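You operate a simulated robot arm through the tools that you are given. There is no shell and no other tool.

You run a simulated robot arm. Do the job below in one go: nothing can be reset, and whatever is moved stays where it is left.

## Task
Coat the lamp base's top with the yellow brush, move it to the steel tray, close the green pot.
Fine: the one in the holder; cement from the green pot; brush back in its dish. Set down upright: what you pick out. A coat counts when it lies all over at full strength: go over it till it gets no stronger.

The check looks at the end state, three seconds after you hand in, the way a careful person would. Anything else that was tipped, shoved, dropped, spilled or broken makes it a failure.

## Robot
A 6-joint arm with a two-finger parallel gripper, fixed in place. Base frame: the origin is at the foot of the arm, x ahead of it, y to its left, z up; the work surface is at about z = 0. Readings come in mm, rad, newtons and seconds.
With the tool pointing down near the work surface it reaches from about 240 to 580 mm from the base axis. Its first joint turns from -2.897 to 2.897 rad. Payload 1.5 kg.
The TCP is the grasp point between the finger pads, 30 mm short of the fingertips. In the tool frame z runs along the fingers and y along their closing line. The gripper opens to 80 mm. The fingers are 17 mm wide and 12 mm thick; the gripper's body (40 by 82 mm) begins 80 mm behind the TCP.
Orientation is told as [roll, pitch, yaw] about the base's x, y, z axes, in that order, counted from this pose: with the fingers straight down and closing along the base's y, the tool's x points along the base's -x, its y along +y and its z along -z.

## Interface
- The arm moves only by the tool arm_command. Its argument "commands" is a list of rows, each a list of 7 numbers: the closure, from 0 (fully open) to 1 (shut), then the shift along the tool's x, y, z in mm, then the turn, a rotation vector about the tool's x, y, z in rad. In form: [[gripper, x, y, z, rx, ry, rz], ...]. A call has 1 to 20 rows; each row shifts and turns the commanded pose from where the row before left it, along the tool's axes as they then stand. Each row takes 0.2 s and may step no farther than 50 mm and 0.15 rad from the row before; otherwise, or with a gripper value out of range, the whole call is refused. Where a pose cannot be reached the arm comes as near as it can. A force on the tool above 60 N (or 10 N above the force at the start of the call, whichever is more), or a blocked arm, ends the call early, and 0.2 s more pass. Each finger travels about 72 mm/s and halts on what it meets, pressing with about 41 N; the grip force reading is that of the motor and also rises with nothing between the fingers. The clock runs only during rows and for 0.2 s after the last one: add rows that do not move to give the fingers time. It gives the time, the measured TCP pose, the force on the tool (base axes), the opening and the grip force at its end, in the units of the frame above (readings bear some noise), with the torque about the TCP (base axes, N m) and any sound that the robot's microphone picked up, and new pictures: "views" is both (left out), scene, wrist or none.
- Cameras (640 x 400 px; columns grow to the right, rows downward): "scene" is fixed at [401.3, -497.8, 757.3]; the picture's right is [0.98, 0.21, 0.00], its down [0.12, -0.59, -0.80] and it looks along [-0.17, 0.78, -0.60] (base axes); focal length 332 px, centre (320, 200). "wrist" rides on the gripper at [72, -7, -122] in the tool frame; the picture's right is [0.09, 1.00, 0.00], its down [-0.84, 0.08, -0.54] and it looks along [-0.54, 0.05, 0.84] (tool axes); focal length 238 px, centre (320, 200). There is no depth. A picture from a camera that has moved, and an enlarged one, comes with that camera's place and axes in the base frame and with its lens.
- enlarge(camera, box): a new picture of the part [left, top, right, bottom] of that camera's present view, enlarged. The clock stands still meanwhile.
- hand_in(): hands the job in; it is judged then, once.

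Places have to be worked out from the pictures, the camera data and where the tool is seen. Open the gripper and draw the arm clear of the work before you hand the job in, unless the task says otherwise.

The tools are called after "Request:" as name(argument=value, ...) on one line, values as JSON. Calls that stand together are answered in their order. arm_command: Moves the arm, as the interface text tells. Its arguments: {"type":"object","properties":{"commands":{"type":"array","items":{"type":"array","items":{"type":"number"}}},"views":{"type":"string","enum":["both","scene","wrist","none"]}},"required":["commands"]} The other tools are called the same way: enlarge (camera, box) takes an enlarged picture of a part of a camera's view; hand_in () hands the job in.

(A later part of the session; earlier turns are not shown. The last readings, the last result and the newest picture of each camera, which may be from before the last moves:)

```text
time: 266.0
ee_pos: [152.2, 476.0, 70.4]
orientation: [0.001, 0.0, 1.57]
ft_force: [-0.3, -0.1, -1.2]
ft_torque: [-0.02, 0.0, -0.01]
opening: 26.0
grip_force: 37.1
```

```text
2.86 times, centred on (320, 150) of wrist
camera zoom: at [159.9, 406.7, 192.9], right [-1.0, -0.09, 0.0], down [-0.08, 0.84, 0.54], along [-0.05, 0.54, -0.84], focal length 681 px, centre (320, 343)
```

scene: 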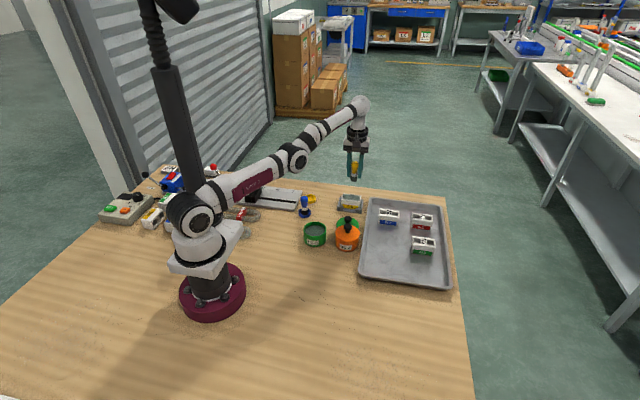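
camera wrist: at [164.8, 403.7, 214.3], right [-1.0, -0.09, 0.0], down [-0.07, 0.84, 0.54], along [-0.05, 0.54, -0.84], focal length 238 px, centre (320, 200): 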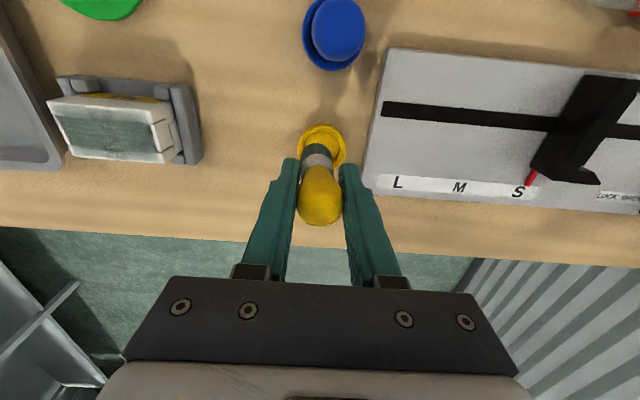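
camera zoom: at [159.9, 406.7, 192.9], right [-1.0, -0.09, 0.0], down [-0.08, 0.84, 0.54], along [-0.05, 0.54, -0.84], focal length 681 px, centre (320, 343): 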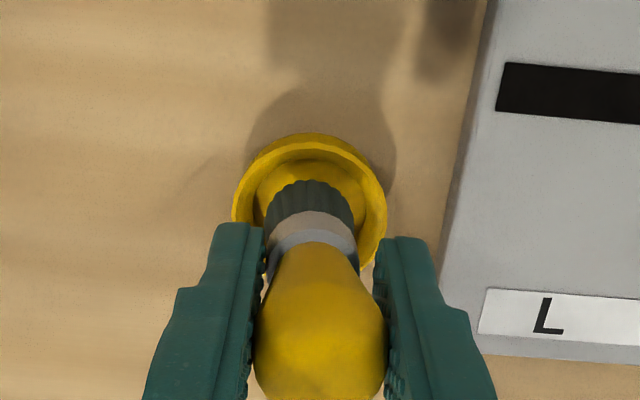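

The views average to about 2.5 mm too far in -x. I correct and lower further.

Request:
arm_command(commands=[[1, 0, -2.5, 0, 0, 0, 0], [1, 0, 0, 8, 0, 0, 0], [1, 0, 0, 0, 0, 0, 0]], views="none")

Request:
enlarge(camera="scene", box=[290, 165, 340, 210])

Request:
enlarge(camera="wrist", box=[250, 80, 390, 220])

```text
time: 266.8
ee_pos: [155.7, 477.9, 62.4]
orientation: [0.0, -0.001, 1.57]
ft_force: [0.0, 0.0, -0.8]
ft_torque: [0.0, -0.03, -0.02]
opening: 25.8
grip_force: 37.1
```

```text
8.89 times, centred on (315, 188) of scene
camera zoom: at [401.3, -497.8, 757.3], right [0.98, 0.21, 0.0], down [0.12, -0.59, -0.8], along [-0.17, 0.78, -0.6], focal length 2948 px, centre (364, 311)
```

zoom: 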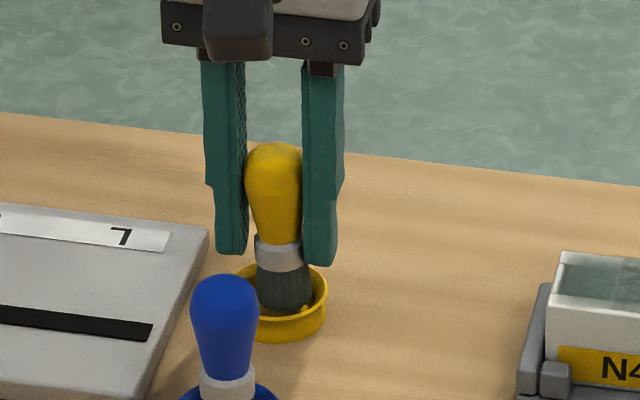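

```text
2.86 times, centred on (320, 150) of wrist
camera zoom: at [163.5, 407.4, 185.1], right [-1.0, -0.09, 0.0], down [-0.08, 0.84, 0.54], along [-0.05, 0.54, -0.84], focal length 681 px, centre (320, 343)
```

zoom: 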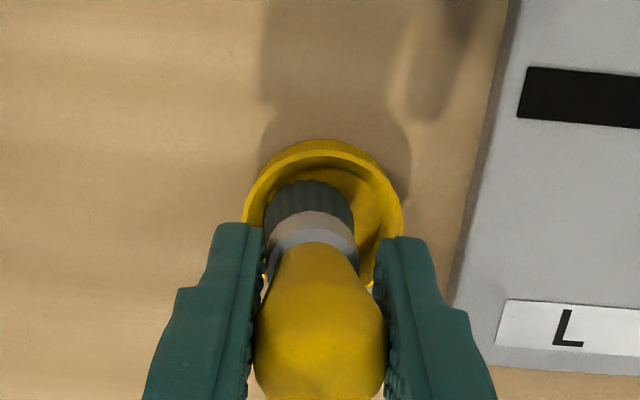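

Now it matches the earlier standing position in x; I shift 1.5 mm in +y and lower on.

Request:
arm_command(commands=[[1, -1.5, 0, 0, 0, 0, 0], [1, 0, 0, 3.5, 0, 0, 0], [1, 0, 0, 0, 0, 0, 0]], views="none")

```text
time: 267.6
ee_pos: [156.7, 480.9, 58.7]
orientation: [0.001, 0.001, 1.567]
ft_force: [0.5, 0.1, -0.8]
ft_torque: [0.05, -0.01, -0.02]
opening: 26.0
grip_force: 37.0
```

Request:
arm_command(commands=[[1, 0, 0, 1.2, 0, 0, 0], [1, 0, 0, 0, 0, 0, 0]], views="none")

```text
time: 268.2
ee_pos: [157.4, 479.3, 58.8]
orientation: [0.0, -0.001, 1.568]
ft_force: [0.7, 0.0, -0.8]
ft_torque: [-0.01, -0.01, 0.03]
opening: 25.8
grip_force: 37.3
```

Request:
arm_command(commands=[[1, 0, 0, 1.2, 0, 0, 0], [1, 0, 0, 0, 0, 0, 0]], views="none")

```text
time: 268.8
ee_pos: [155.3, 479.6, 57.1]
orientation: [-0.001, 0.0, 1.567]
ft_force: [-0.2, -0.2, -0.5]
ft_torque: [-0.03, -0.02, -0.01]
opening: 25.8
grip_force: 37.6
```

Request:
arm_command(commands=[[1, 0, 0, 1.2, 0, 0, 0], [1, 0, 0, 0, 0, 0, 0]], views="none")

```text
time: 269.4
ee_pos: [156.0, 478.9, 56.3]
orientation: [0.0, -0.001, 1.57]
ft_force: [0.3, -0.3, -1.1]
ft_torque: [0.0, 0.03, 0.01]
opening: 25.9
grip_force: 37.2
```

Request:
arm_command(commands=[[1, 0, 0, 1, 0, 0, 0], [1, 0, 0, 0, 0, 0, 0]], views="none")

Request:
enlarge(camera="scene", box=[290, 165, 340, 210])

Request:
enlarge(camera="wrist", box=[250, 80, 390, 220])

```text
time: 270.0
ee_pos: [156.5, 481.2, 56.2]
orientation: [0.0, -0.002, 1.566]
ft_force: [-2.7, -4.7, 18.4]
ft_torque: [-0.17, 0.24, 0.04]
opening: 26.0
grip_force: 37.5
```

```text
8.89 times, centred on (315, 188) of scene
camera zoom: at [401.3, -497.8, 757.3], right [0.98, 0.21, 0.0], down [0.12, -0.59, -0.8], along [-0.17, 0.78, -0.6], focal length 2948 px, centre (364, 311)
```

zoom: 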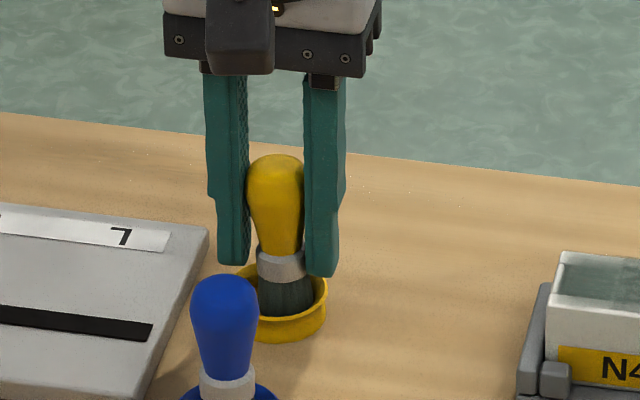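

```text
2.86 times, centred on (320, 150) of wrist
camera zoom: at [163.5, 409.6, 177.7], right [-1.0, -0.09, 0.0], down [-0.07, 0.84, 0.54], along [-0.05, 0.54, -0.84], focal length 681 px, centre (320, 343)
```

zoom: 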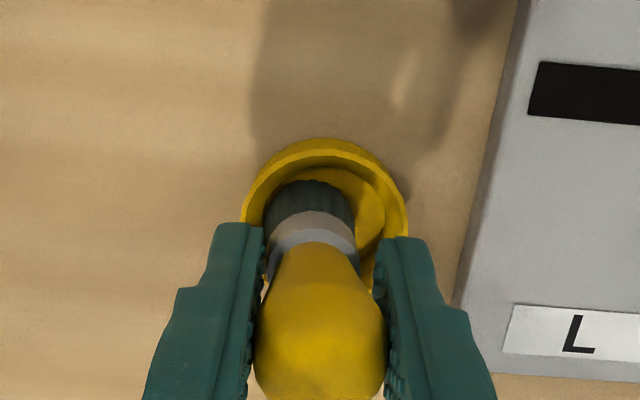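

Contact. I ease off 0.7 mm and open the fingers gradually.

Request:
arm_command(commands=[[1, 0, 0, -0.6, 0, 0, 0], [0.65, 0, 0, 0, 0, 0, 0], [0.6, 0, 0, 0, 0, 0, 0], [0.52, 0, 0, 0, 0, 0, 0], [0.45, 0, 0, 0, 0, 0, 0], [0.45, 0, 0, 0, 0, 0, 0], [0.45, 0, 0, 0, 0, 0, 0]], views="none")

Request:
enlarge(camera="scene", box=[290, 165, 340, 210])

Request:
enlarge(camera="wrist", box=[250, 80, 390, 220])

```text
time: 271.6
ee_pos: [158.0, 479.1, 55.2]
orientation: [0.0, 0.001, 1.569]
ft_force: [0.5, -1.2, -0.4]
ft_torque: [0.01, 0.01, -0.03]
opening: 44.0
grip_force: 0.1
```

```text
8.89 times, centred on (315, 188) of scene
camera zoom: at [401.3, -497.8, 757.3], right [0.98, 0.21, 0.0], down [0.12, -0.59, -0.8], along [-0.17, 0.78, -0.6], focal length 2948 px, centre (364, 311)
```

zoom: 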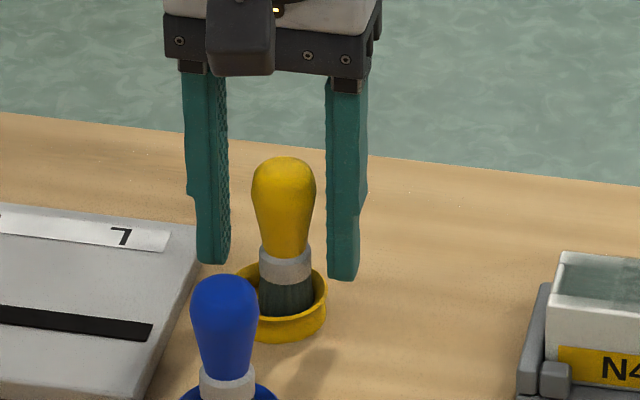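

```text
2.86 times, centred on (320, 150) of wrist
camera zoom: at [163.8, 409.2, 177.6], right [-1.0, -0.09, 0.0], down [-0.08, 0.84, 0.54], along [-0.05, 0.54, -0.84], focal length 681 px, centre (320, 343)
```

zoom: 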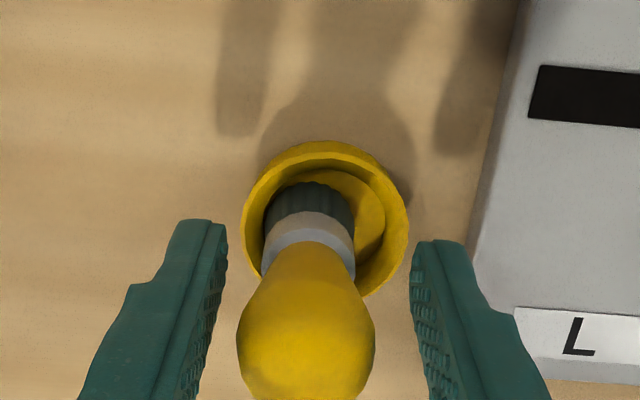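

The brush stands in its dish again. I rise straight up, then turn the tool back so it closes along y.

Request:
arm_command(commands=[[0.45, 0, 0, -20, 0, 0, 0], [0.45, 0, 0, -40, 0, 0, 0], [0.45, 0, 0, -40, 0, 0, 0], [0.45, 0, 0, 0, 0, 0, 0]], views="none")

Request:
enlarge(camera="scene", box=[280, 170, 340, 215])

Request:
arm_command(commands=[[0.3, 0, -20, 0, 0, 0, 0.15], [0, 0, -20, 0, 0, 0, 0.15], [0, 0, 0, 0, 0, 0, 0.15], [0, 0, 0, 0, 0, 0, 0.15], [0, 0, 0, 0, 0, 0, 0.15], [0, 0, 0, 0, 0, 0, 0.15], [0, 0, 0, 0, 0, 0, 0.15], [0, 0, 0, 0, 0, 0, 0.15], [0, 0, 0, 0, 0, 0, 0.15], [0, 0, 0, 0, 0, 0, 0.15], [0, 0, 0, 0, 0, 0, 0.07], [0, 0, 0, 0, 0, 0, 0]], views="wrist")

```text
time: 272.6
ee_pos: [157.3, 478.7, 154.1]
orientation: [0.0, 0.0, 1.569]
ft_force: [-0.1, 0.1, 0.5]
ft_torque: [-0.01, 0.02, 0.01]
opening: 43.9
grip_force: 0.0
```

```text
8.89 times, centred on (310, 192) of scene
camera zoom: at [401.3, -497.8, 757.3], right [0.98, 0.21, 0.0], down [0.12, -0.59, -0.8], along [-0.17, 0.78, -0.6], focal length 2948 px, centre (409, 267)
```

zoom: 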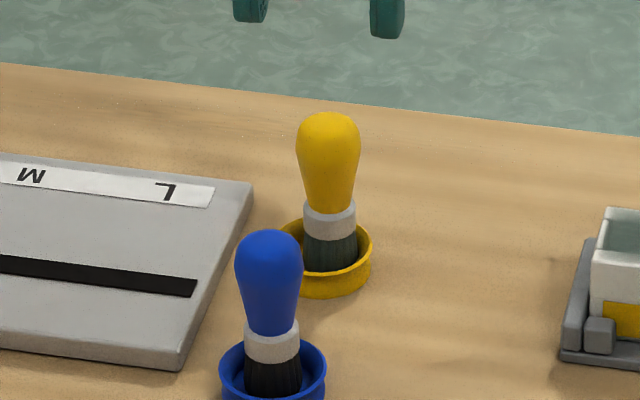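

```text
time: 275.2
ee_pos: [195.5, 476.8, 155.4]
orientation: [-0.001, 0.0, -0.003]
ft_force: [-0.1, 1.0, 0.5]
ft_torque: [0.0, 0.0, -0.03]
opening: 80.2
grip_force: 0.0
camera wrist: at [125.2, 471.4, 277.2], right [-0.09, 1.0, 0.0], down [0.84, 0.08, 0.54], along [0.54, 0.05, -0.84], focal length 238 px, centre (320, 200)
```

wrist: 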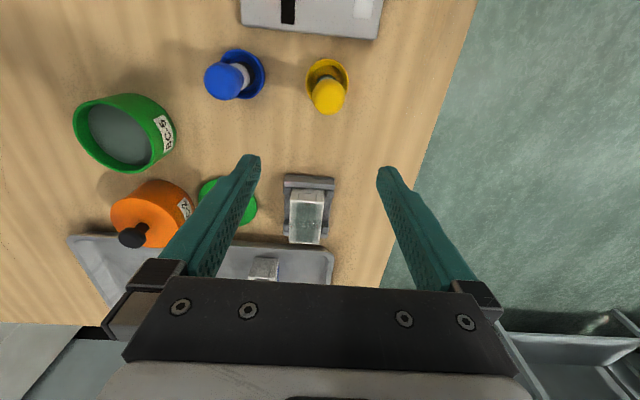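

All in order: brush upright, tool closing along y. I move above N4 for the pick-up and look.

Request:
arm_command(commands=[[0, -37.3, -2.3, 13.3, 0, 0, 0], [0, -37.3, -2.3, 13.3, 0, 0, 0], [0, -37.3, -2.3, 13.3, 0, 0, 0], [0, 0, 0, 0, 0, 0, 0]], views="wrist")

Request:
enlarge(camera="wrist", box=[240, 90, 400, 210])

Request:
enlarge(camera="scene", box=[325, 160, 380, 214])

```text
time: 276.2
ee_pos: [309.1, 471.4, 112.9]
orientation: [-0.001, -0.001, 0.0]
ft_force: [0.6, 0.3, 0.0]
ft_torque: [0.02, -0.01, -0.01]
opening: 79.8
grip_force: 0.0
camera wrist: at [238.2, 464.5, 237.3], right [-0.09, 1.0, 0.0], down [0.84, 0.08, 0.54], along [0.54, 0.05, -0.84], focal length 238 px, centre (320, 200)
```

wrist: 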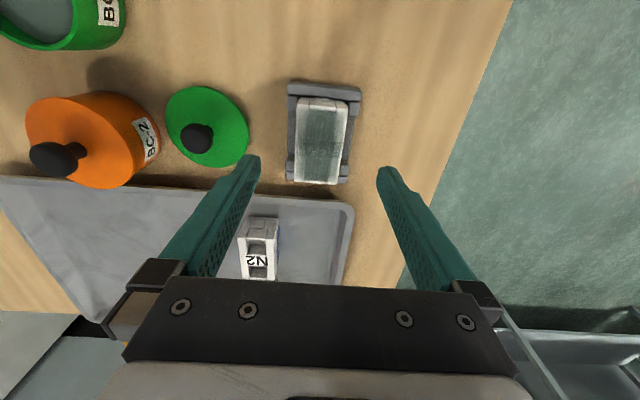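

```text
3.33 times, centred on (320, 150) of wrist
camera zoom: at [238.2, 464.5, 237.3], right [-0.09, 1.0, 0.0], down [0.84, 0.08, 0.54], along [0.54, 0.05, -0.84], focal length 794 px, centre (320, 367)
```

zoom: 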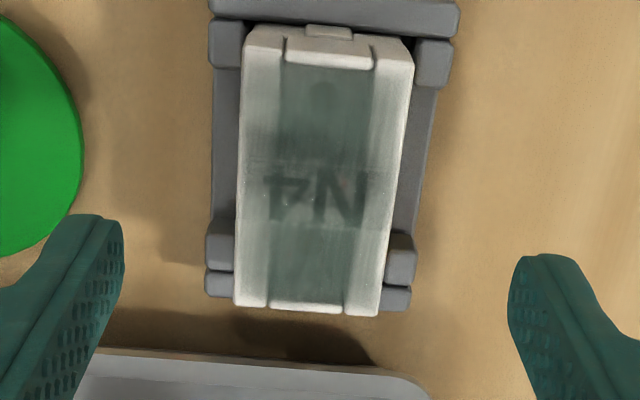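

```text
7.41 times, centred on (352, 187) of scene
camera zoom: at [401.3, -497.8, 757.3], right [0.98, 0.21, 0.0], down [0.12, -0.59, -0.8], along [-0.17, 0.78, -0.6], focal length 2456 px, centre (79, 296)
```

zoom: 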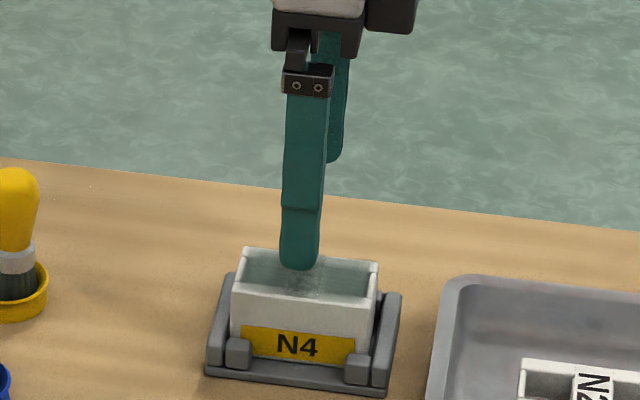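

N4 is centred between the fingers at about (306, 470.6) and square to them. I descend to z ≈ 47 with the fingers open.

Request:
arm_command(commands=[[0, 1, 0.3, 25, 0, 0, 0], [0, 0, 0, 25, 0, 0, 0], [0, 0, 0, 17, 0, 0, 0], [0, 0, 0, 0, 0, 0, 0]], views="wrist")

Request:
enlarge(camera="scene", box=[330, 175, 375, 214])

Request:
enlarge(camera="wrist", box=[220, 70, 420, 240])

```text
time: 277.2
ee_pos: [308.9, 470.4, 48.0]
orientation: [0.0, -0.002, -0.002]
ft_force: [-0.6, 0.6, -0.6]
ft_torque: [-0.02, 0.0, 0.0]
opening: 80.1
grip_force: 0.1
camera wrist: at [236.5, 464.1, 170.7], right [-0.09, 1.0, 0.0], down [0.84, 0.08, 0.54], along [0.54, 0.05, -0.84], focal length 238 px, centre (320, 200)
```

wrist: 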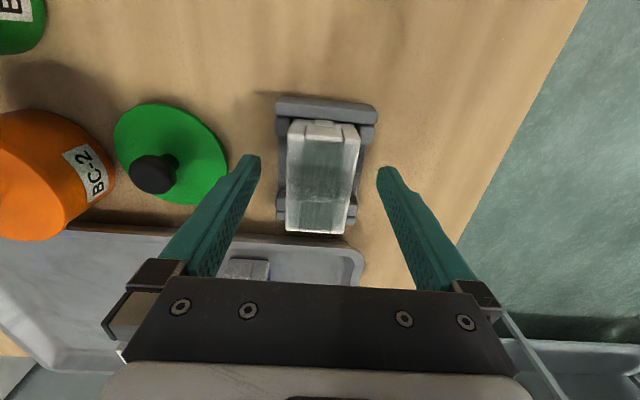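

```text
10.26 times, centred on (352, 194) of scene
camera zoom: at [401.3, -497.8, 757.3], right [0.98, 0.21, 0.0], down [0.12, -0.59, -0.8], along [-0.17, 0.78, -0.6], focal length 3401 px, centre (-13, 256)
```

zoom: 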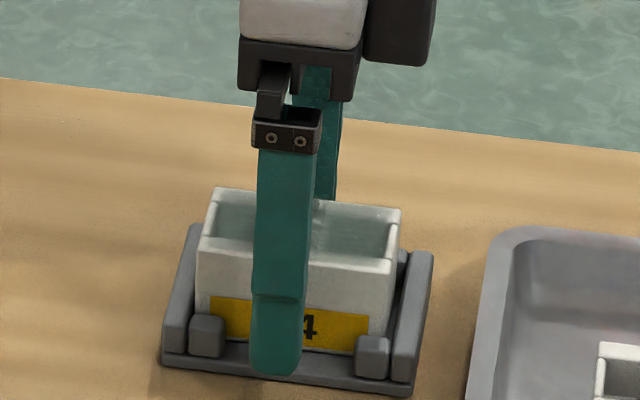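

```text
2.35 times, centred on (320, 155) of wrist
camera zoom: at [236.5, 464.1, 170.7], right [-0.09, 1.0, 0.0], down [0.84, 0.08, 0.54], along [0.54, 0.05, -0.84], focal length 561 px, centre (320, 306)
```

zoom: 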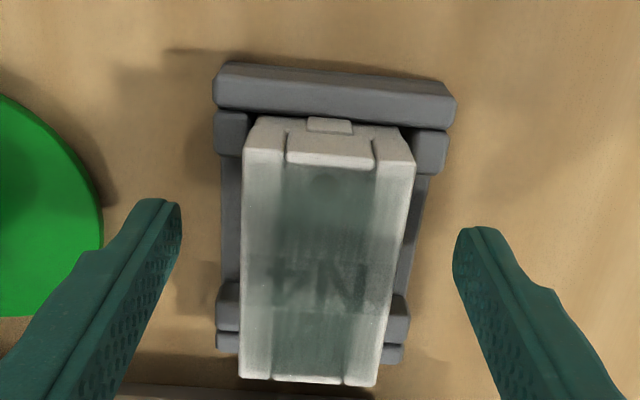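

The fingers straddle the block between the holder's knobs. I close on it.

Request:
arm_command(commands=[[0.3, 0, 0, 0, 0, 0, 0], [0.45, 0, 0, 0, 0, 0, 0], [0.55, 0, 0, 0, 0, 0, 0], [1, 0, 0, 0, 0, 0, 0], [1, 0, 0, 0, 0, 0, 0], [1, 0, 0, 0, 0, 0, 0]], views="wrist")

Request:
enlarge(camera="scene", box=[330, 175, 375, 214])

```text
time: 278.6
ee_pos: [307.1, 470.5, 48.3]
orientation: [0.0, 0.0, -0.001]
ft_force: [-0.6, 0.0, -0.5]
ft_torque: [-0.02, -0.01, 0.0]
opening: 39.2
grip_force: 41.6
camera wrist: at [236.5, 464.1, 170.8], right [-0.09, 1.0, 0.0], down [0.84, 0.08, 0.54], along [0.54, 0.05, -0.84], focal length 238 px, centre (320, 200)
```

wrist: 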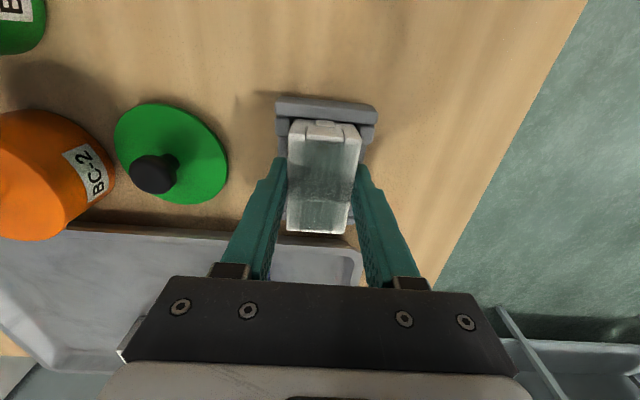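

```text
10.26 times, centred on (352, 194) of scene
camera zoom: at [401.3, -497.8, 757.3], right [0.98, 0.21, 0.0], down [0.12, -0.59, -0.8], along [-0.17, 0.78, -0.6], focal length 3401 px, centre (-13, 256)
```

zoom: 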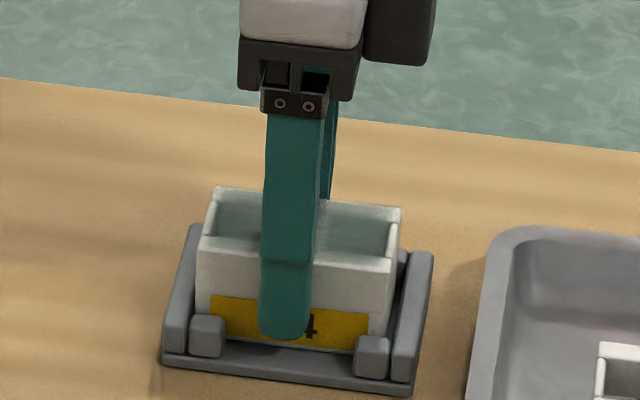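

N4 is gripped (39 mm, 42 N). I lift slowly out of the holder.

Request:
arm_command(commands=[[1, 0, 0, -5, 0, 0, 0], [1, 0, 0, -10, 0, 0, 0], [1, 0, 0, -20, 0, 0, 0], [1, 0, 0, -25, 0, 0, 0], [1, 0, 0, 0, 0, 0, 0]], views="wrist")

Request:
enlarge(camera="scene", box=[320, 150, 390, 214])

```text
time: 279.8
ee_pos: [308.1, 469.5, 109.3]
orientation: [0.001, -0.001, 0.002]
ft_force: [0.4, 0.3, -1.4]
ft_torque: [0.0, 0.0, 0.0]
opening: 38.9
grip_force: 41.1
camera wrist: at [236.7, 464.4, 231.4], right [-0.09, 1.0, 0.0], down [0.84, 0.08, 0.54], along [0.54, 0.05, -0.84], focal length 238 px, centre (320, 200)
```

wrist: 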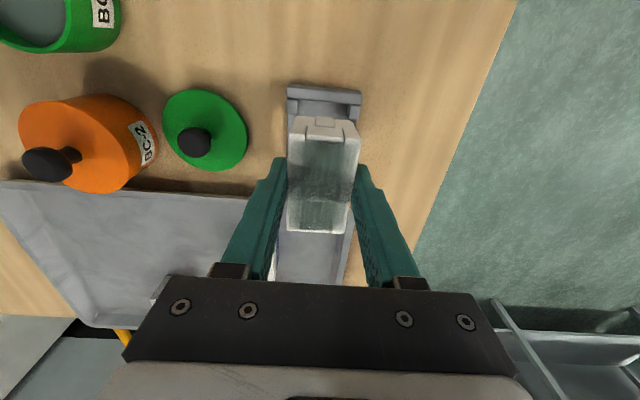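

```text
6.25 times, centred on (355, 182) of scene
camera zoom: at [401.3, -497.8, 757.3], right [0.98, 0.21, 0.0], down [0.12, -0.59, -0.8], along [-0.17, 0.78, -0.6], focal length 2073 px, centre (101, 312)
```

zoom: 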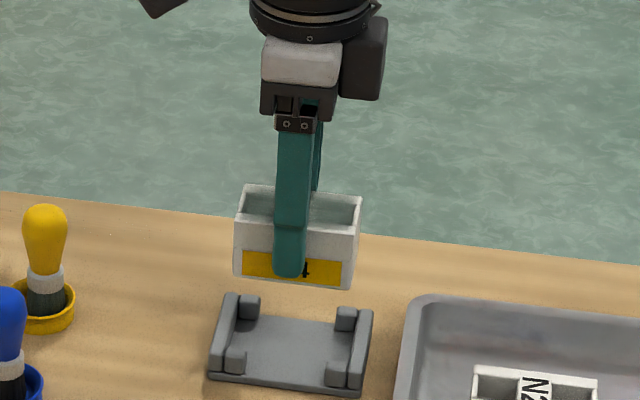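

N4 is out, level and well held; the holder stayed in place. I carry it over to the free part of the tray at about (450, 295).

Request:
arm_command(commands=[[1, -28.5, -35, 0, 0, 0, 0], [1, -28.5, -35, 0, 0, 0, 0], [1, -28.5, -35, 0, 0, 0, 0], [1, -28.5, -35, 0, 0, 0, 0], [1, -28.5, -35, 0, 0, 0, 0], [1, 0, 0, 0, 0, 0, 0]], views="both")

Request:
enlarge(camera="scene", box=[350, 170, 460, 290])

```text
time: 281.2
ee_pos: [449.0, 293.2, 108.0]
orientation: [0.0, 0.0, 0.0]
ft_force: [-0.6, -0.8, 0.4]
ft_torque: [0.02, 0.01, 0.0]
opening: 39.3
grip_force: 41.2
camera wrist: at [378.0, 287.6, 229.7], right [-0.09, 1.0, 0.0], down [0.84, 0.08, 0.54], along [0.54, 0.05, -0.84], focal length 238 px, centre (320, 200)
```

scene: 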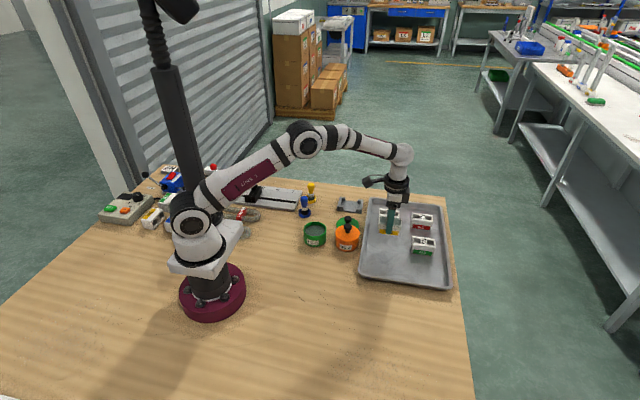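
wrist: 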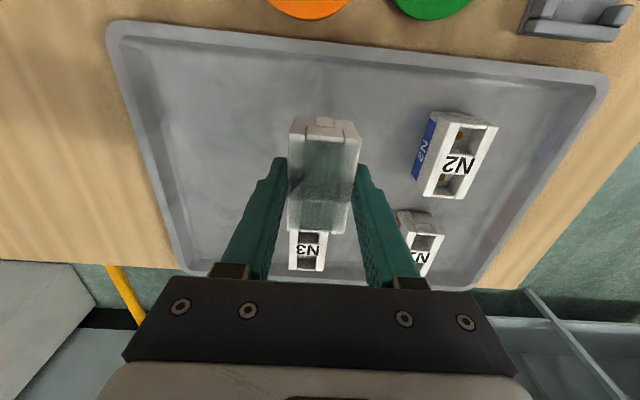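

```text
3.33 times, centred on (405, 230) of scene
camera zoom: at [401.3, -497.8, 757.3], right [0.98, 0.21, 0.0], down [0.12, -0.59, -0.8], along [-0.17, 0.78, -0.6], focal length 1105 px, centre (37, 100)
```

zoom: 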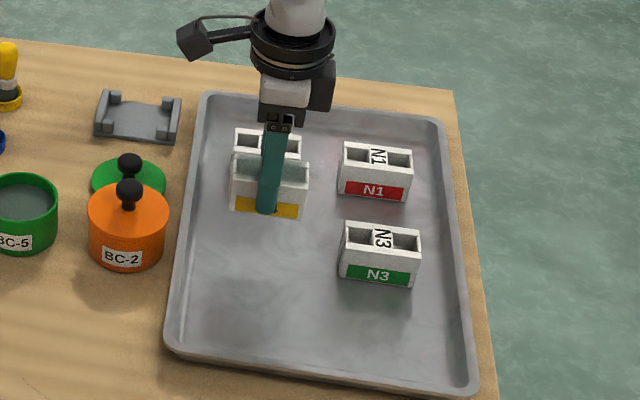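

The spot below is free. I lower towards the tray floor.

Request:
arm_command(commands=[[1, 0, 0, 25, 0, 0, 0], [1, 0, 0, 25, 0, 0, 0], [1, 0, 0, 8, 0, 0, 0], [1, 0, 0, 0, 0, 0, 0]], views="none")

Request:
enlarge(camera="scene", box=[360, 190, 440, 270])

```text
time: 282.2
ee_pos: [448.3, 294.6, 50.7]
orientation: [0.0, 0.0, -0.002]
ft_force: [-0.6, 0.2, -0.4]
ft_torque: [-0.02, -0.01, 0.0]
opening: 39.2
grip_force: 41.0
```

```text
5.00 times, centred on (400, 230) of scene
camera zoom: at [401.3, -497.8, 757.3], right [0.98, 0.21, 0.0], down [0.12, -0.59, -0.8], along [-0.17, 0.78, -0.6], focal length 1658 px, centre (-80, 50)
```

zoom: 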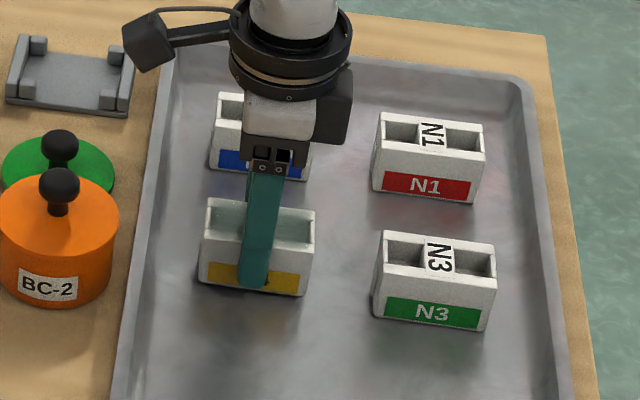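

Close to the floor; I continue in small steps.

Request:
arm_command(commands=[[1, 0, 0, 3, 0, 0, 0], [1, 0, 0, 0, 0, 0, 0]], views="none")

```text
time: 282.8
ee_pos: [449.1, 294.8, 46.2]
orientation: [0.0, -0.001, 0.001]
ft_force: [0.8, 0.2, -1.0]
ft_torque: [0.01, -0.02, -0.03]
opening: 39.1
grip_force: 41.0
```

Request:
arm_command(commands=[[1, 0, 0, 1.5, 0, 0, 0], [1, 0, 0, 0, 0, 0, 0]], views="none")

```text
time: 283.4
ee_pos: [448.6, 293.9, 47.2]
orientation: [0.003, -0.003, -0.002]
ft_force: [-0.6, -2.9, 11.6]
ft_torque: [-0.17, 0.25, 0.01]
opening: 38.8
grip_force: 41.3
```

It touches the tray with 12 N. I ease slightly and open the fingers.

Request:
arm_command(commands=[[1, 0, 0, -0.3, 0, 0, 0], [0.48, 0, 0, 0, 0, 0, 0], [0.42, 0, 0, 0, 0, 0, 0], [0.3, 0, 0, 0, 0, 0, 0], [0.1, 0, 0, 0, 0, 0, 0], [0, 0, 0, 0, 0, 0, 0], [0, 0, 0, 0, 0, 0, 0]], views="none")

Request:
arm_command(commands=[[0, 0, 0, -20, 0, 0, 0], [0, 0, 0, -40, 0, 0, 0], [0, 0, 0, -40, 0, 0, 0], [0, 0, 0, 0, 0, 0, 0]], views="wrist")

Request:
enlarge(camera="scene", box=[360, 190, 440, 270])

```text
time: 285.0
ee_pos: [448.5, 292.8, 45.8]
orientation: [0.002, 0.0, -0.001]
ft_force: [0.7, 0.7, 0.4]
ft_torque: [0.03, 0.0, -0.01]
opening: 80.2
grip_force: 0.1
```

```text
time: 286.0
ee_pos: [448.8, 294.8, 147.8]
orientation: [-0.001, 0.001, -0.005]
ft_force: [-0.1, 0.0, 0.1]
ft_torque: [-0.01, 0.01, -0.02]
opening: 79.7
grip_force: 0.0
camera wrist: at [378.0, 289.0, 270.6], right [-0.09, 1.0, 0.0], down [0.84, 0.08, 0.54], along [0.54, 0.05, -0.84], focal length 238 px, centre (320, 200)
```

wrist: 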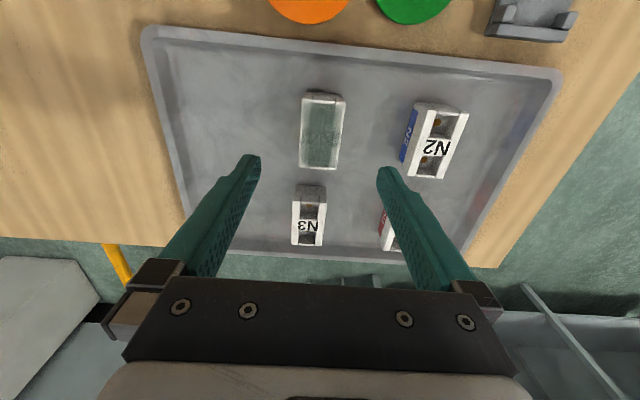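

```text
5.00 times, centred on (400, 230) of scene
camera zoom: at [401.3, -497.8, 757.3], right [0.98, 0.21, 0.0], down [0.12, -0.59, -0.8], along [-0.17, 0.78, -0.6], focal length 1658 px, centre (-80, 50)
```

zoom: 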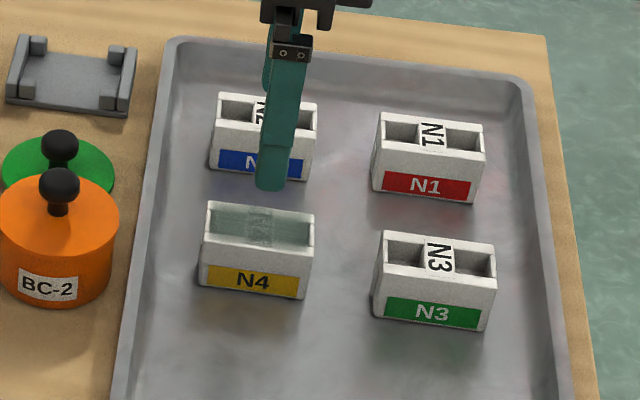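

N4 stands upright in the tray. I take a close look at its coat and at the lid.

Request:
enlarge(camera="wrist", box=[285, 80, 360, 180])

Request:
enlarge(camera="scene", box=[380, 220, 410, 245])

Request:
enlarge(camera="scene", box=[300, 205, 370, 260])

```text
4.00 times, centred on (322, 130) of wrist
camera zoom: at [378.0, 289.0, 270.6], right [-0.09, 1.0, 0.0], down [0.84, 0.08, 0.54], along [0.54, 0.05, -0.84], focal length 953 px, centre (310, 480)
```

zoom: 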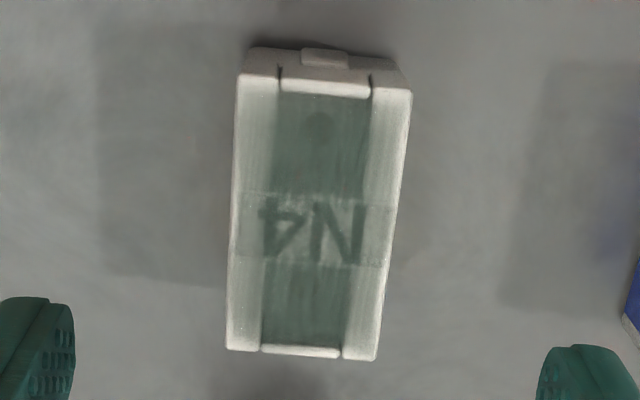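

```text
16.00 times, centred on (395, 232) of scene
camera zoom: at [401.3, -497.8, 757.3], right [0.98, 0.21, 0.0], down [0.12, -0.59, -0.8], along [-0.17, 0.78, -0.6], focal length 5306 px, centre (-880, -320)
```

zoom: 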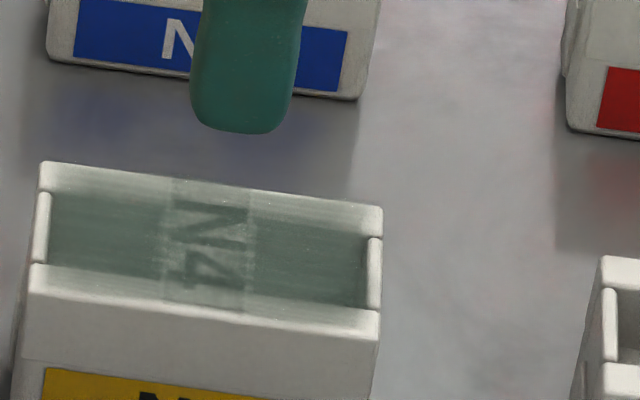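

```text
7.27 times, centred on (335, 232) of scene
camera zoom: at [401.3, -497.8, 757.3], right [0.98, 0.21, 0.0], down [0.12, -0.59, -0.8], along [-0.17, 0.78, -0.6], focal length 2412 px, centre (211, -36)
```

zoom: 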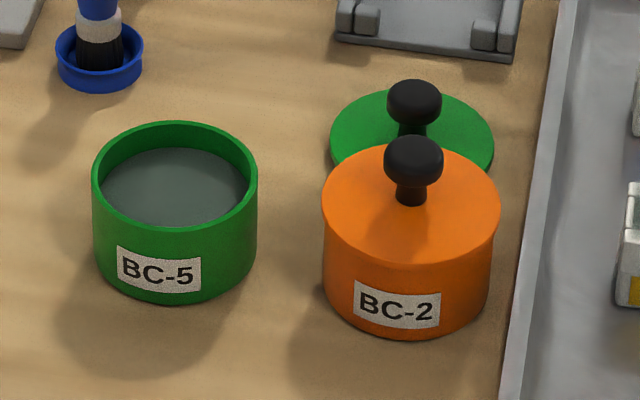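

N4's coat is a uniform film over the whole top. Next, the green lid at about (315, 363): I move above it with the fingers only half open, because the orange pot stands close by.

Request:
arm_command(commands=[[0, 33.5, 17, 0, 0, 0, 0], [0.2, 33.5, 17, 5, 0, 0, 0], [0.44, 33.5, 17, 10, 0, 0, 0], [0.44, 33.5, 17, 10, 0, 0, 0], [0.44, 0, 0, 0, 0, 0, 0]], views="wrist")

Request:
enlarge(camera="scene", box=[310, 170, 380, 250])

Request:
enlarge(camera="wrist", box=[220, 70, 420, 240])

```text
time: 287.2
ee_pos: [313.5, 362.7, 120.5]
orientation: [0.0, 0.0, 0.0]
ft_force: [-0.1, 0.4, -0.4]
ft_torque: [0.01, -0.05, 0.02]
opening: 44.7
grip_force: 0.0
camera wrist: at [243.2, 357.4, 243.8], right [-0.09, 1.0, 0.0], down [0.84, 0.08, 0.54], along [0.54, 0.05, -0.84], focal length 238 px, centre (320, 200)
```

wrist: 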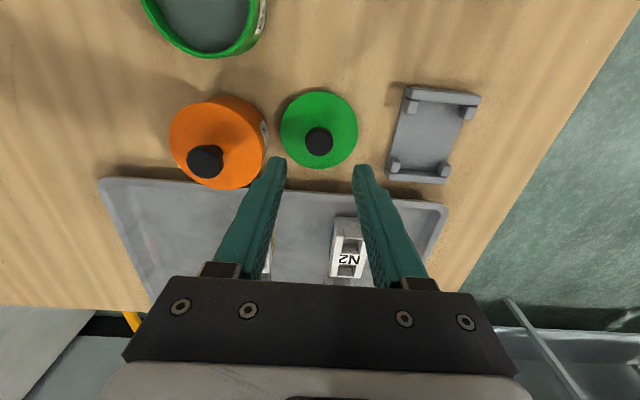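

```text
5.00 times, centred on (345, 210) of scene
camera zoom: at [401.3, -497.8, 757.3], right [0.98, 0.21, 0.0], down [0.12, -0.59, -0.8], along [-0.17, 0.78, -0.6], focal length 1658 px, centre (195, 150)
```

zoom: 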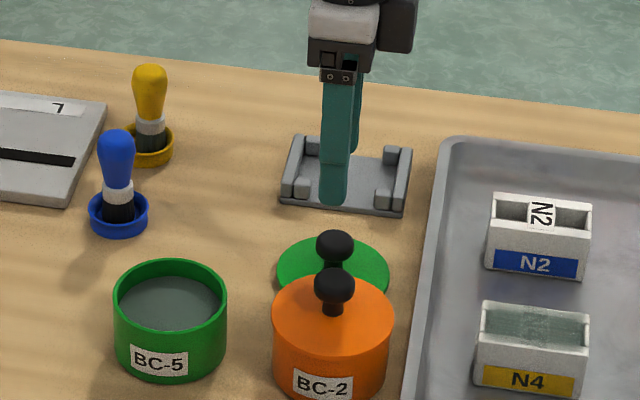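

```text
2.35 times, centred on (320, 155) of wrist
camera zoom: at [243.2, 357.4, 243.8], right [-0.09, 1.0, 0.0], down [0.84, 0.08, 0.54], along [0.54, 0.05, -0.84], focal length 561 px, centre (320, 306)
```

zoom: 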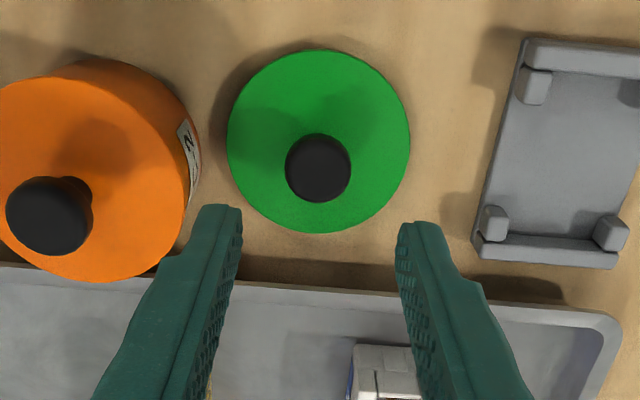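

The knob is at about (315, 363.2), centred between the fingers with room on both sides. I lower to just above the lid disc.

Request:
arm_command(commands=[[0.44, 0, 0, 30, 0, 0, 0], [0.44, 0, 0, 30, 0, 0, 0], [0.44, 0, 0, 14, 0, 0, 0], [0.44, 0, 0, 0, 0, 0, 0]], views="wrist")

Request:
enlarge(camera="scene", box=[315, 185, 370, 250])

Request:
enlarge(camera="wrist", box=[220, 70, 420, 240])

```text
time: 288.2
ee_pos: [316.5, 362.7, 47.2]
orientation: [0.0, -0.001, 0.0]
ft_force: [-0.3, 0.4, -0.4]
ft_torque: [0.02, -0.01, 0.0]
opening: 44.6
grip_force: 0.1
camera wrist: at [245.1, 357.8, 169.3], right [-0.09, 1.0, 0.0], down [0.84, 0.08, 0.54], along [0.54, 0.05, -0.84], focal length 238 px, centre (320, 200)
```

wrist: 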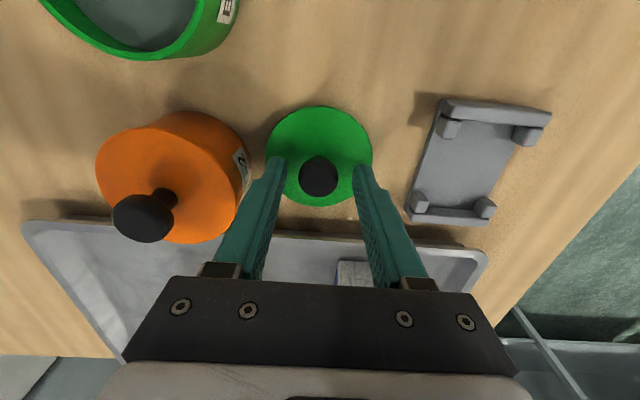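

```text
6.15 times, centred on (342, 218) of scene
camera zoom: at [401.3, -497.8, 757.3], right [0.98, 0.21, 0.0], down [0.12, -0.59, -0.8], along [-0.17, 0.78, -0.6], focal length 2041 px, centre (182, 92)
```

zoom: 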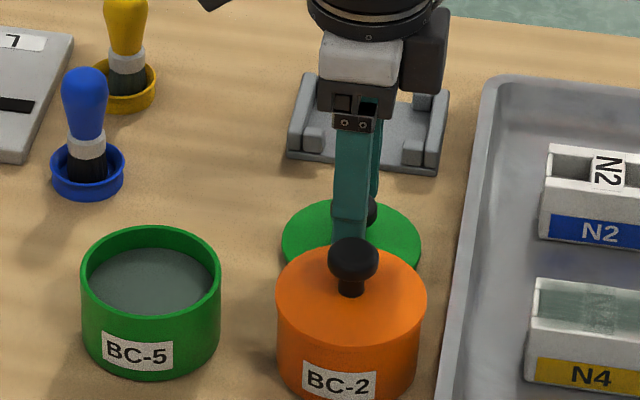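

```text
2.35 times, centred on (320, 155) of wrist
camera zoom: at [245.1, 357.8, 169.3], right [-0.09, 1.0, 0.0], down [0.84, 0.08, 0.54], along [0.54, 0.05, -0.84], focal length 561 px, centre (320, 306)
```

zoom: 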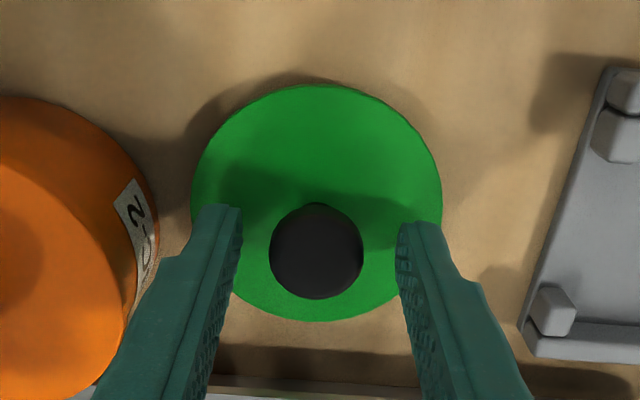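

Well aligned. I lower 4 mm more and close on the knob.

Request:
arm_command(commands=[[0.44, 0, 0, 4, 0, 0, 0], [0.44, 0, 0, 0, 0, 0, 0]], views="none")

Request:
arm_command(commands=[[0.55, 0, 0, 0, 0, 0, 0], [0.65, 0, 0, 0, 0, 0, 0], [1, 0, 0, 0, 0, 0, 0], [1, 0, 0, 0, 0, 0, 0], [1, 0, 0, 0, 0, 0, 0]], views="wrist")

Request:
enlarge(camera="scene", box=[315, 185, 370, 250])

```text
time: 288.8
ee_pos: [316.2, 363.3, 42.4]
orientation: [0.0, 0.0, -0.001]
ft_force: [-0.5, -0.6, -0.1]
ft_torque: [0.01, -0.02, 0.01]
opening: 45.0
grip_force: 0.0
```

```text
time: 290.0
ee_pos: [317.5, 362.5, 43.7]
orientation: [0.0, -0.001, 0.0]
ft_force: [0.2, 1.0, -0.2]
ft_torque: [-0.03, 0.02, 0.0]
opening: 24.3
grip_force: 35.3
camera wrist: at [245.0, 357.7, 165.8], right [-0.09, 1.0, 0.0], down [0.84, 0.08, 0.54], along [0.54, 0.05, -0.84], focal length 238 px, centre (320, 200)
```

wrist: 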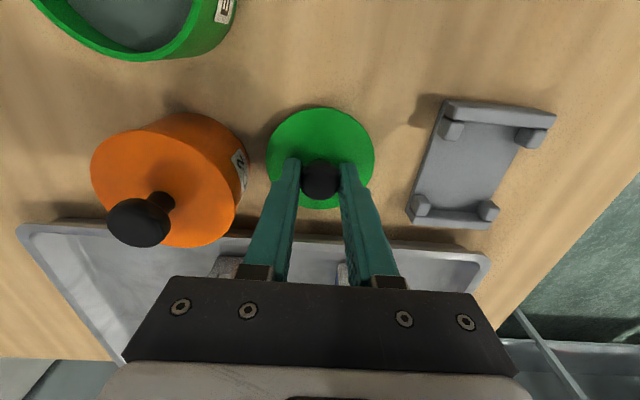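

```text
6.15 times, centred on (342, 218) of scene
camera zoom: at [401.3, -497.8, 757.3], right [0.98, 0.21, 0.0], down [0.12, -0.59, -0.8], along [-0.17, 0.78, -0.6], focal length 2041 px, centre (182, 92)
```

zoom: 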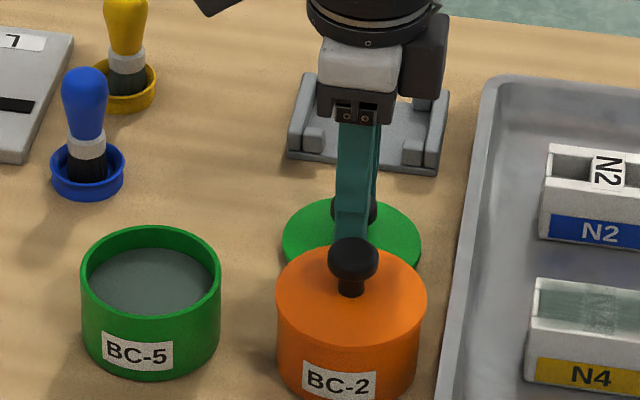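

The knob is gripped (24 mm). I lift straight up.

Request:
arm_command(commands=[[1, 0, 0, -5, 0, 0, 0], [1, 0, 0, -15, 0, 0, 0], [1, 0, 0, -30, 0, 0, 0], [1, 0, 0, -35, 0, 0, 0], [1, 0, 0, 0, 0, 0, 0]], views="wrist")

Request:
enlarge(camera="scene", box=[300, 165, 380, 250])

```text
time: 291.2
ee_pos: [314.0, 362.5, 129.2]
orientation: [-0.001, 0.0, -0.001]
ft_force: [-0.3, 0.6, 0.9]
ft_torque: [-0.03, 0.04, -0.02]
opening: 24.5
grip_force: 36.5
camera wrist: at [243.3, 357.6, 251.3], right [-0.09, 1.0, 0.0], down [0.84, 0.08, 0.54], along [0.54, 0.05, -0.84], focal length 238 px, centre (320, 200)
```

wrist: 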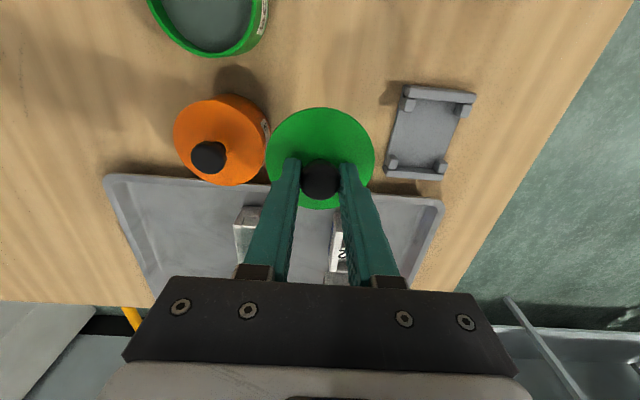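

```text
4.71 times, centred on (340, 208) of scene
camera zoom: at [401.3, -497.8, 757.3], right [0.98, 0.21, 0.0], down [0.12, -0.59, -0.8], along [-0.17, 0.78, -0.6], focal length 1561 px, centre (226, 165)
```

zoom: 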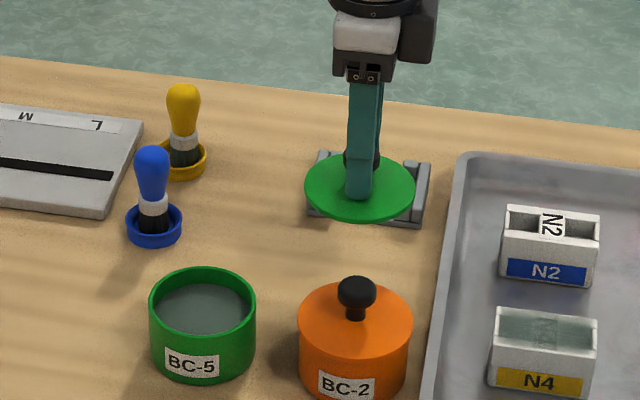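

The lid hangs level. I raise it a little more and carry it past the orange pot to a point short of the green pot, to measure the pot's rim.

Request:
arm_command(commands=[[1, 5, 0, -20, 0, 0, 0], [1, 40, -10, 0, 0, 0, 0], [1, 10, -40, 0, 0, 0, 0], [1, 0, -37, 0, 0, 0, 0], [1, 0, 0, 0, 0, 0, 0]], views="wrist")

Request:
enlarge(camera="wrist", box=[220, 0, 420, 220])

Request:
enlarge(camera="scene", box=[290, 180, 370, 260])

```text
time: 292.4
ee_pos: [260.2, 276.3, 146.6]
orientation: [0.0, -0.001, -0.001]
ft_force: [-0.2, 0.1, 0.1]
ft_torque: [0.01, 0.0, -0.01]
opening: 24.3
grip_force: 36.4
camera wrist: at [188.8, 270.9, 269.4], right [-0.09, 1.0, 0.0], down [0.84, 0.08, 0.54], along [0.54, 0.05, -0.84], focal length 238 px, centre (320, 200)
```

wrist: 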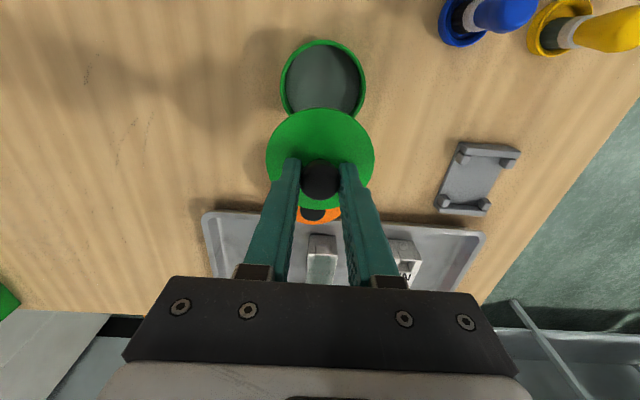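

```text
1.82 times, centred on (320, 110) of wrist
camera zoom: at [188.8, 270.9, 269.4], right [-0.09, 1.0, 0.0], down [0.84, 0.08, 0.54], along [0.54, 0.05, -0.84], focal length 433 px, centre (320, 364)
```

zoom: 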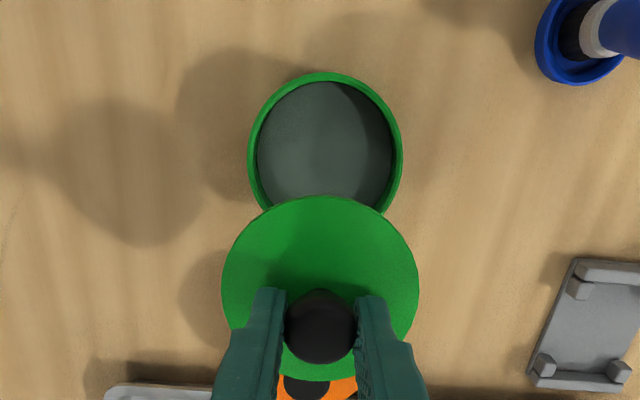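

```text
5.00 times, centred on (330, 220) of scene
camera zoom: at [401.3, -497.8, 757.3], right [0.98, 0.21, 0.0], down [0.12, -0.59, -0.8], along [-0.17, 0.78, -0.6], focal length 1658 px, centre (270, 100)
```

zoom: 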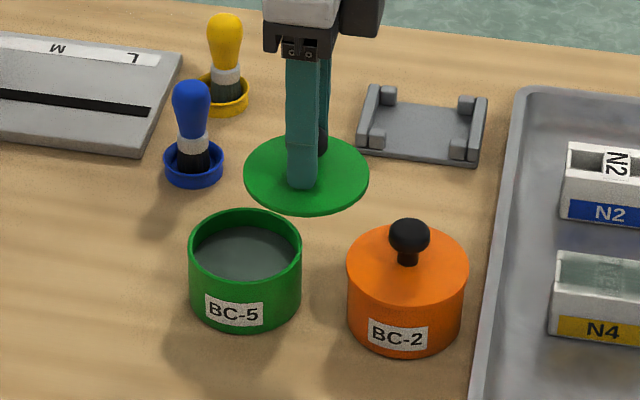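

The pot's rim centre comes out at (219.3, 276.4) and the lid hangs exactly below the grasp point. I move over the pot and lower to about 10 mm above it.

Request:
arm_command(commands=[[1, 40.7, 0.4, 0, 0, 0, 0], [1, 0, 0, 25, 0, 0, 0], [1, 0, 0, 27, 0, 0, 0], [1, 0, 0, 0, 0, 0, 0]], views="wrist")

Request:
enlarge(camera="scene", box=[290, 195, 350, 255])

Request:
enlarge(camera="wrist", box=[240, 80, 400, 240])

```text
time: 293.4
ee_pos: [218.0, 277.0, 96.0]
orientation: [-0.001, -0.001, -0.002]
ft_force: [0.5, 0.5, 0.2]
ft_torque: [-0.02, -0.03, -0.01]
opening: 24.4
grip_force: 36.4
camera wrist: at [147.3, 272.1, 218.5], right [-0.09, 1.0, 0.0], down [0.84, 0.08, 0.54], along [0.54, 0.05, -0.84], focal length 238 px, centre (320, 200)
```

wrist: 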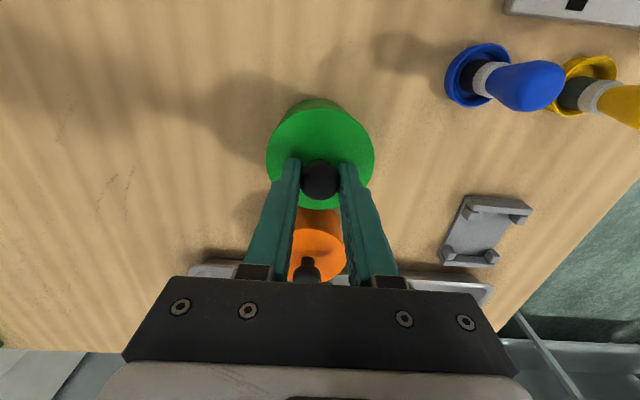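

```text
6.67 times, centred on (320, 225) of scene
camera zoom: at [401.3, -497.8, 757.3], right [0.98, 0.21, 0.0], down [0.12, -0.59, -0.8], along [-0.17, 0.78, -0.6], focal length 2211 px, centre (320, 33)
```

zoom: 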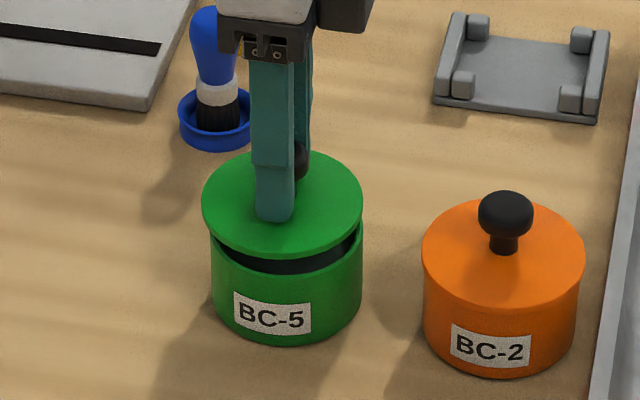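

```text
2.50 times, centred on (320, 160) of wrist
camera zoom: at [147.3, 272.1, 218.5], right [-0.09, 1.0, 0.0], down [0.84, 0.08, 0.54], along [0.54, 0.05, -0.84], focal length 596 px, centre (320, 300)
```

zoom: 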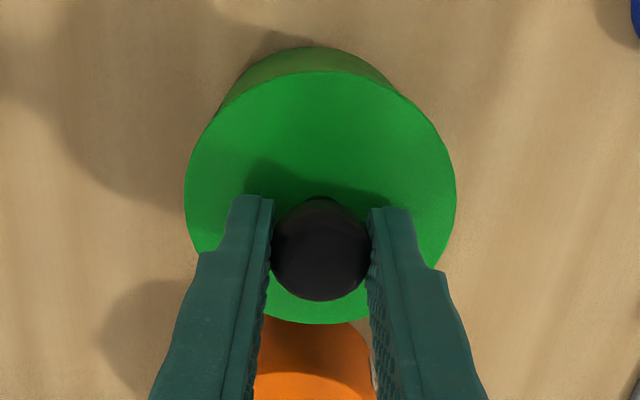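

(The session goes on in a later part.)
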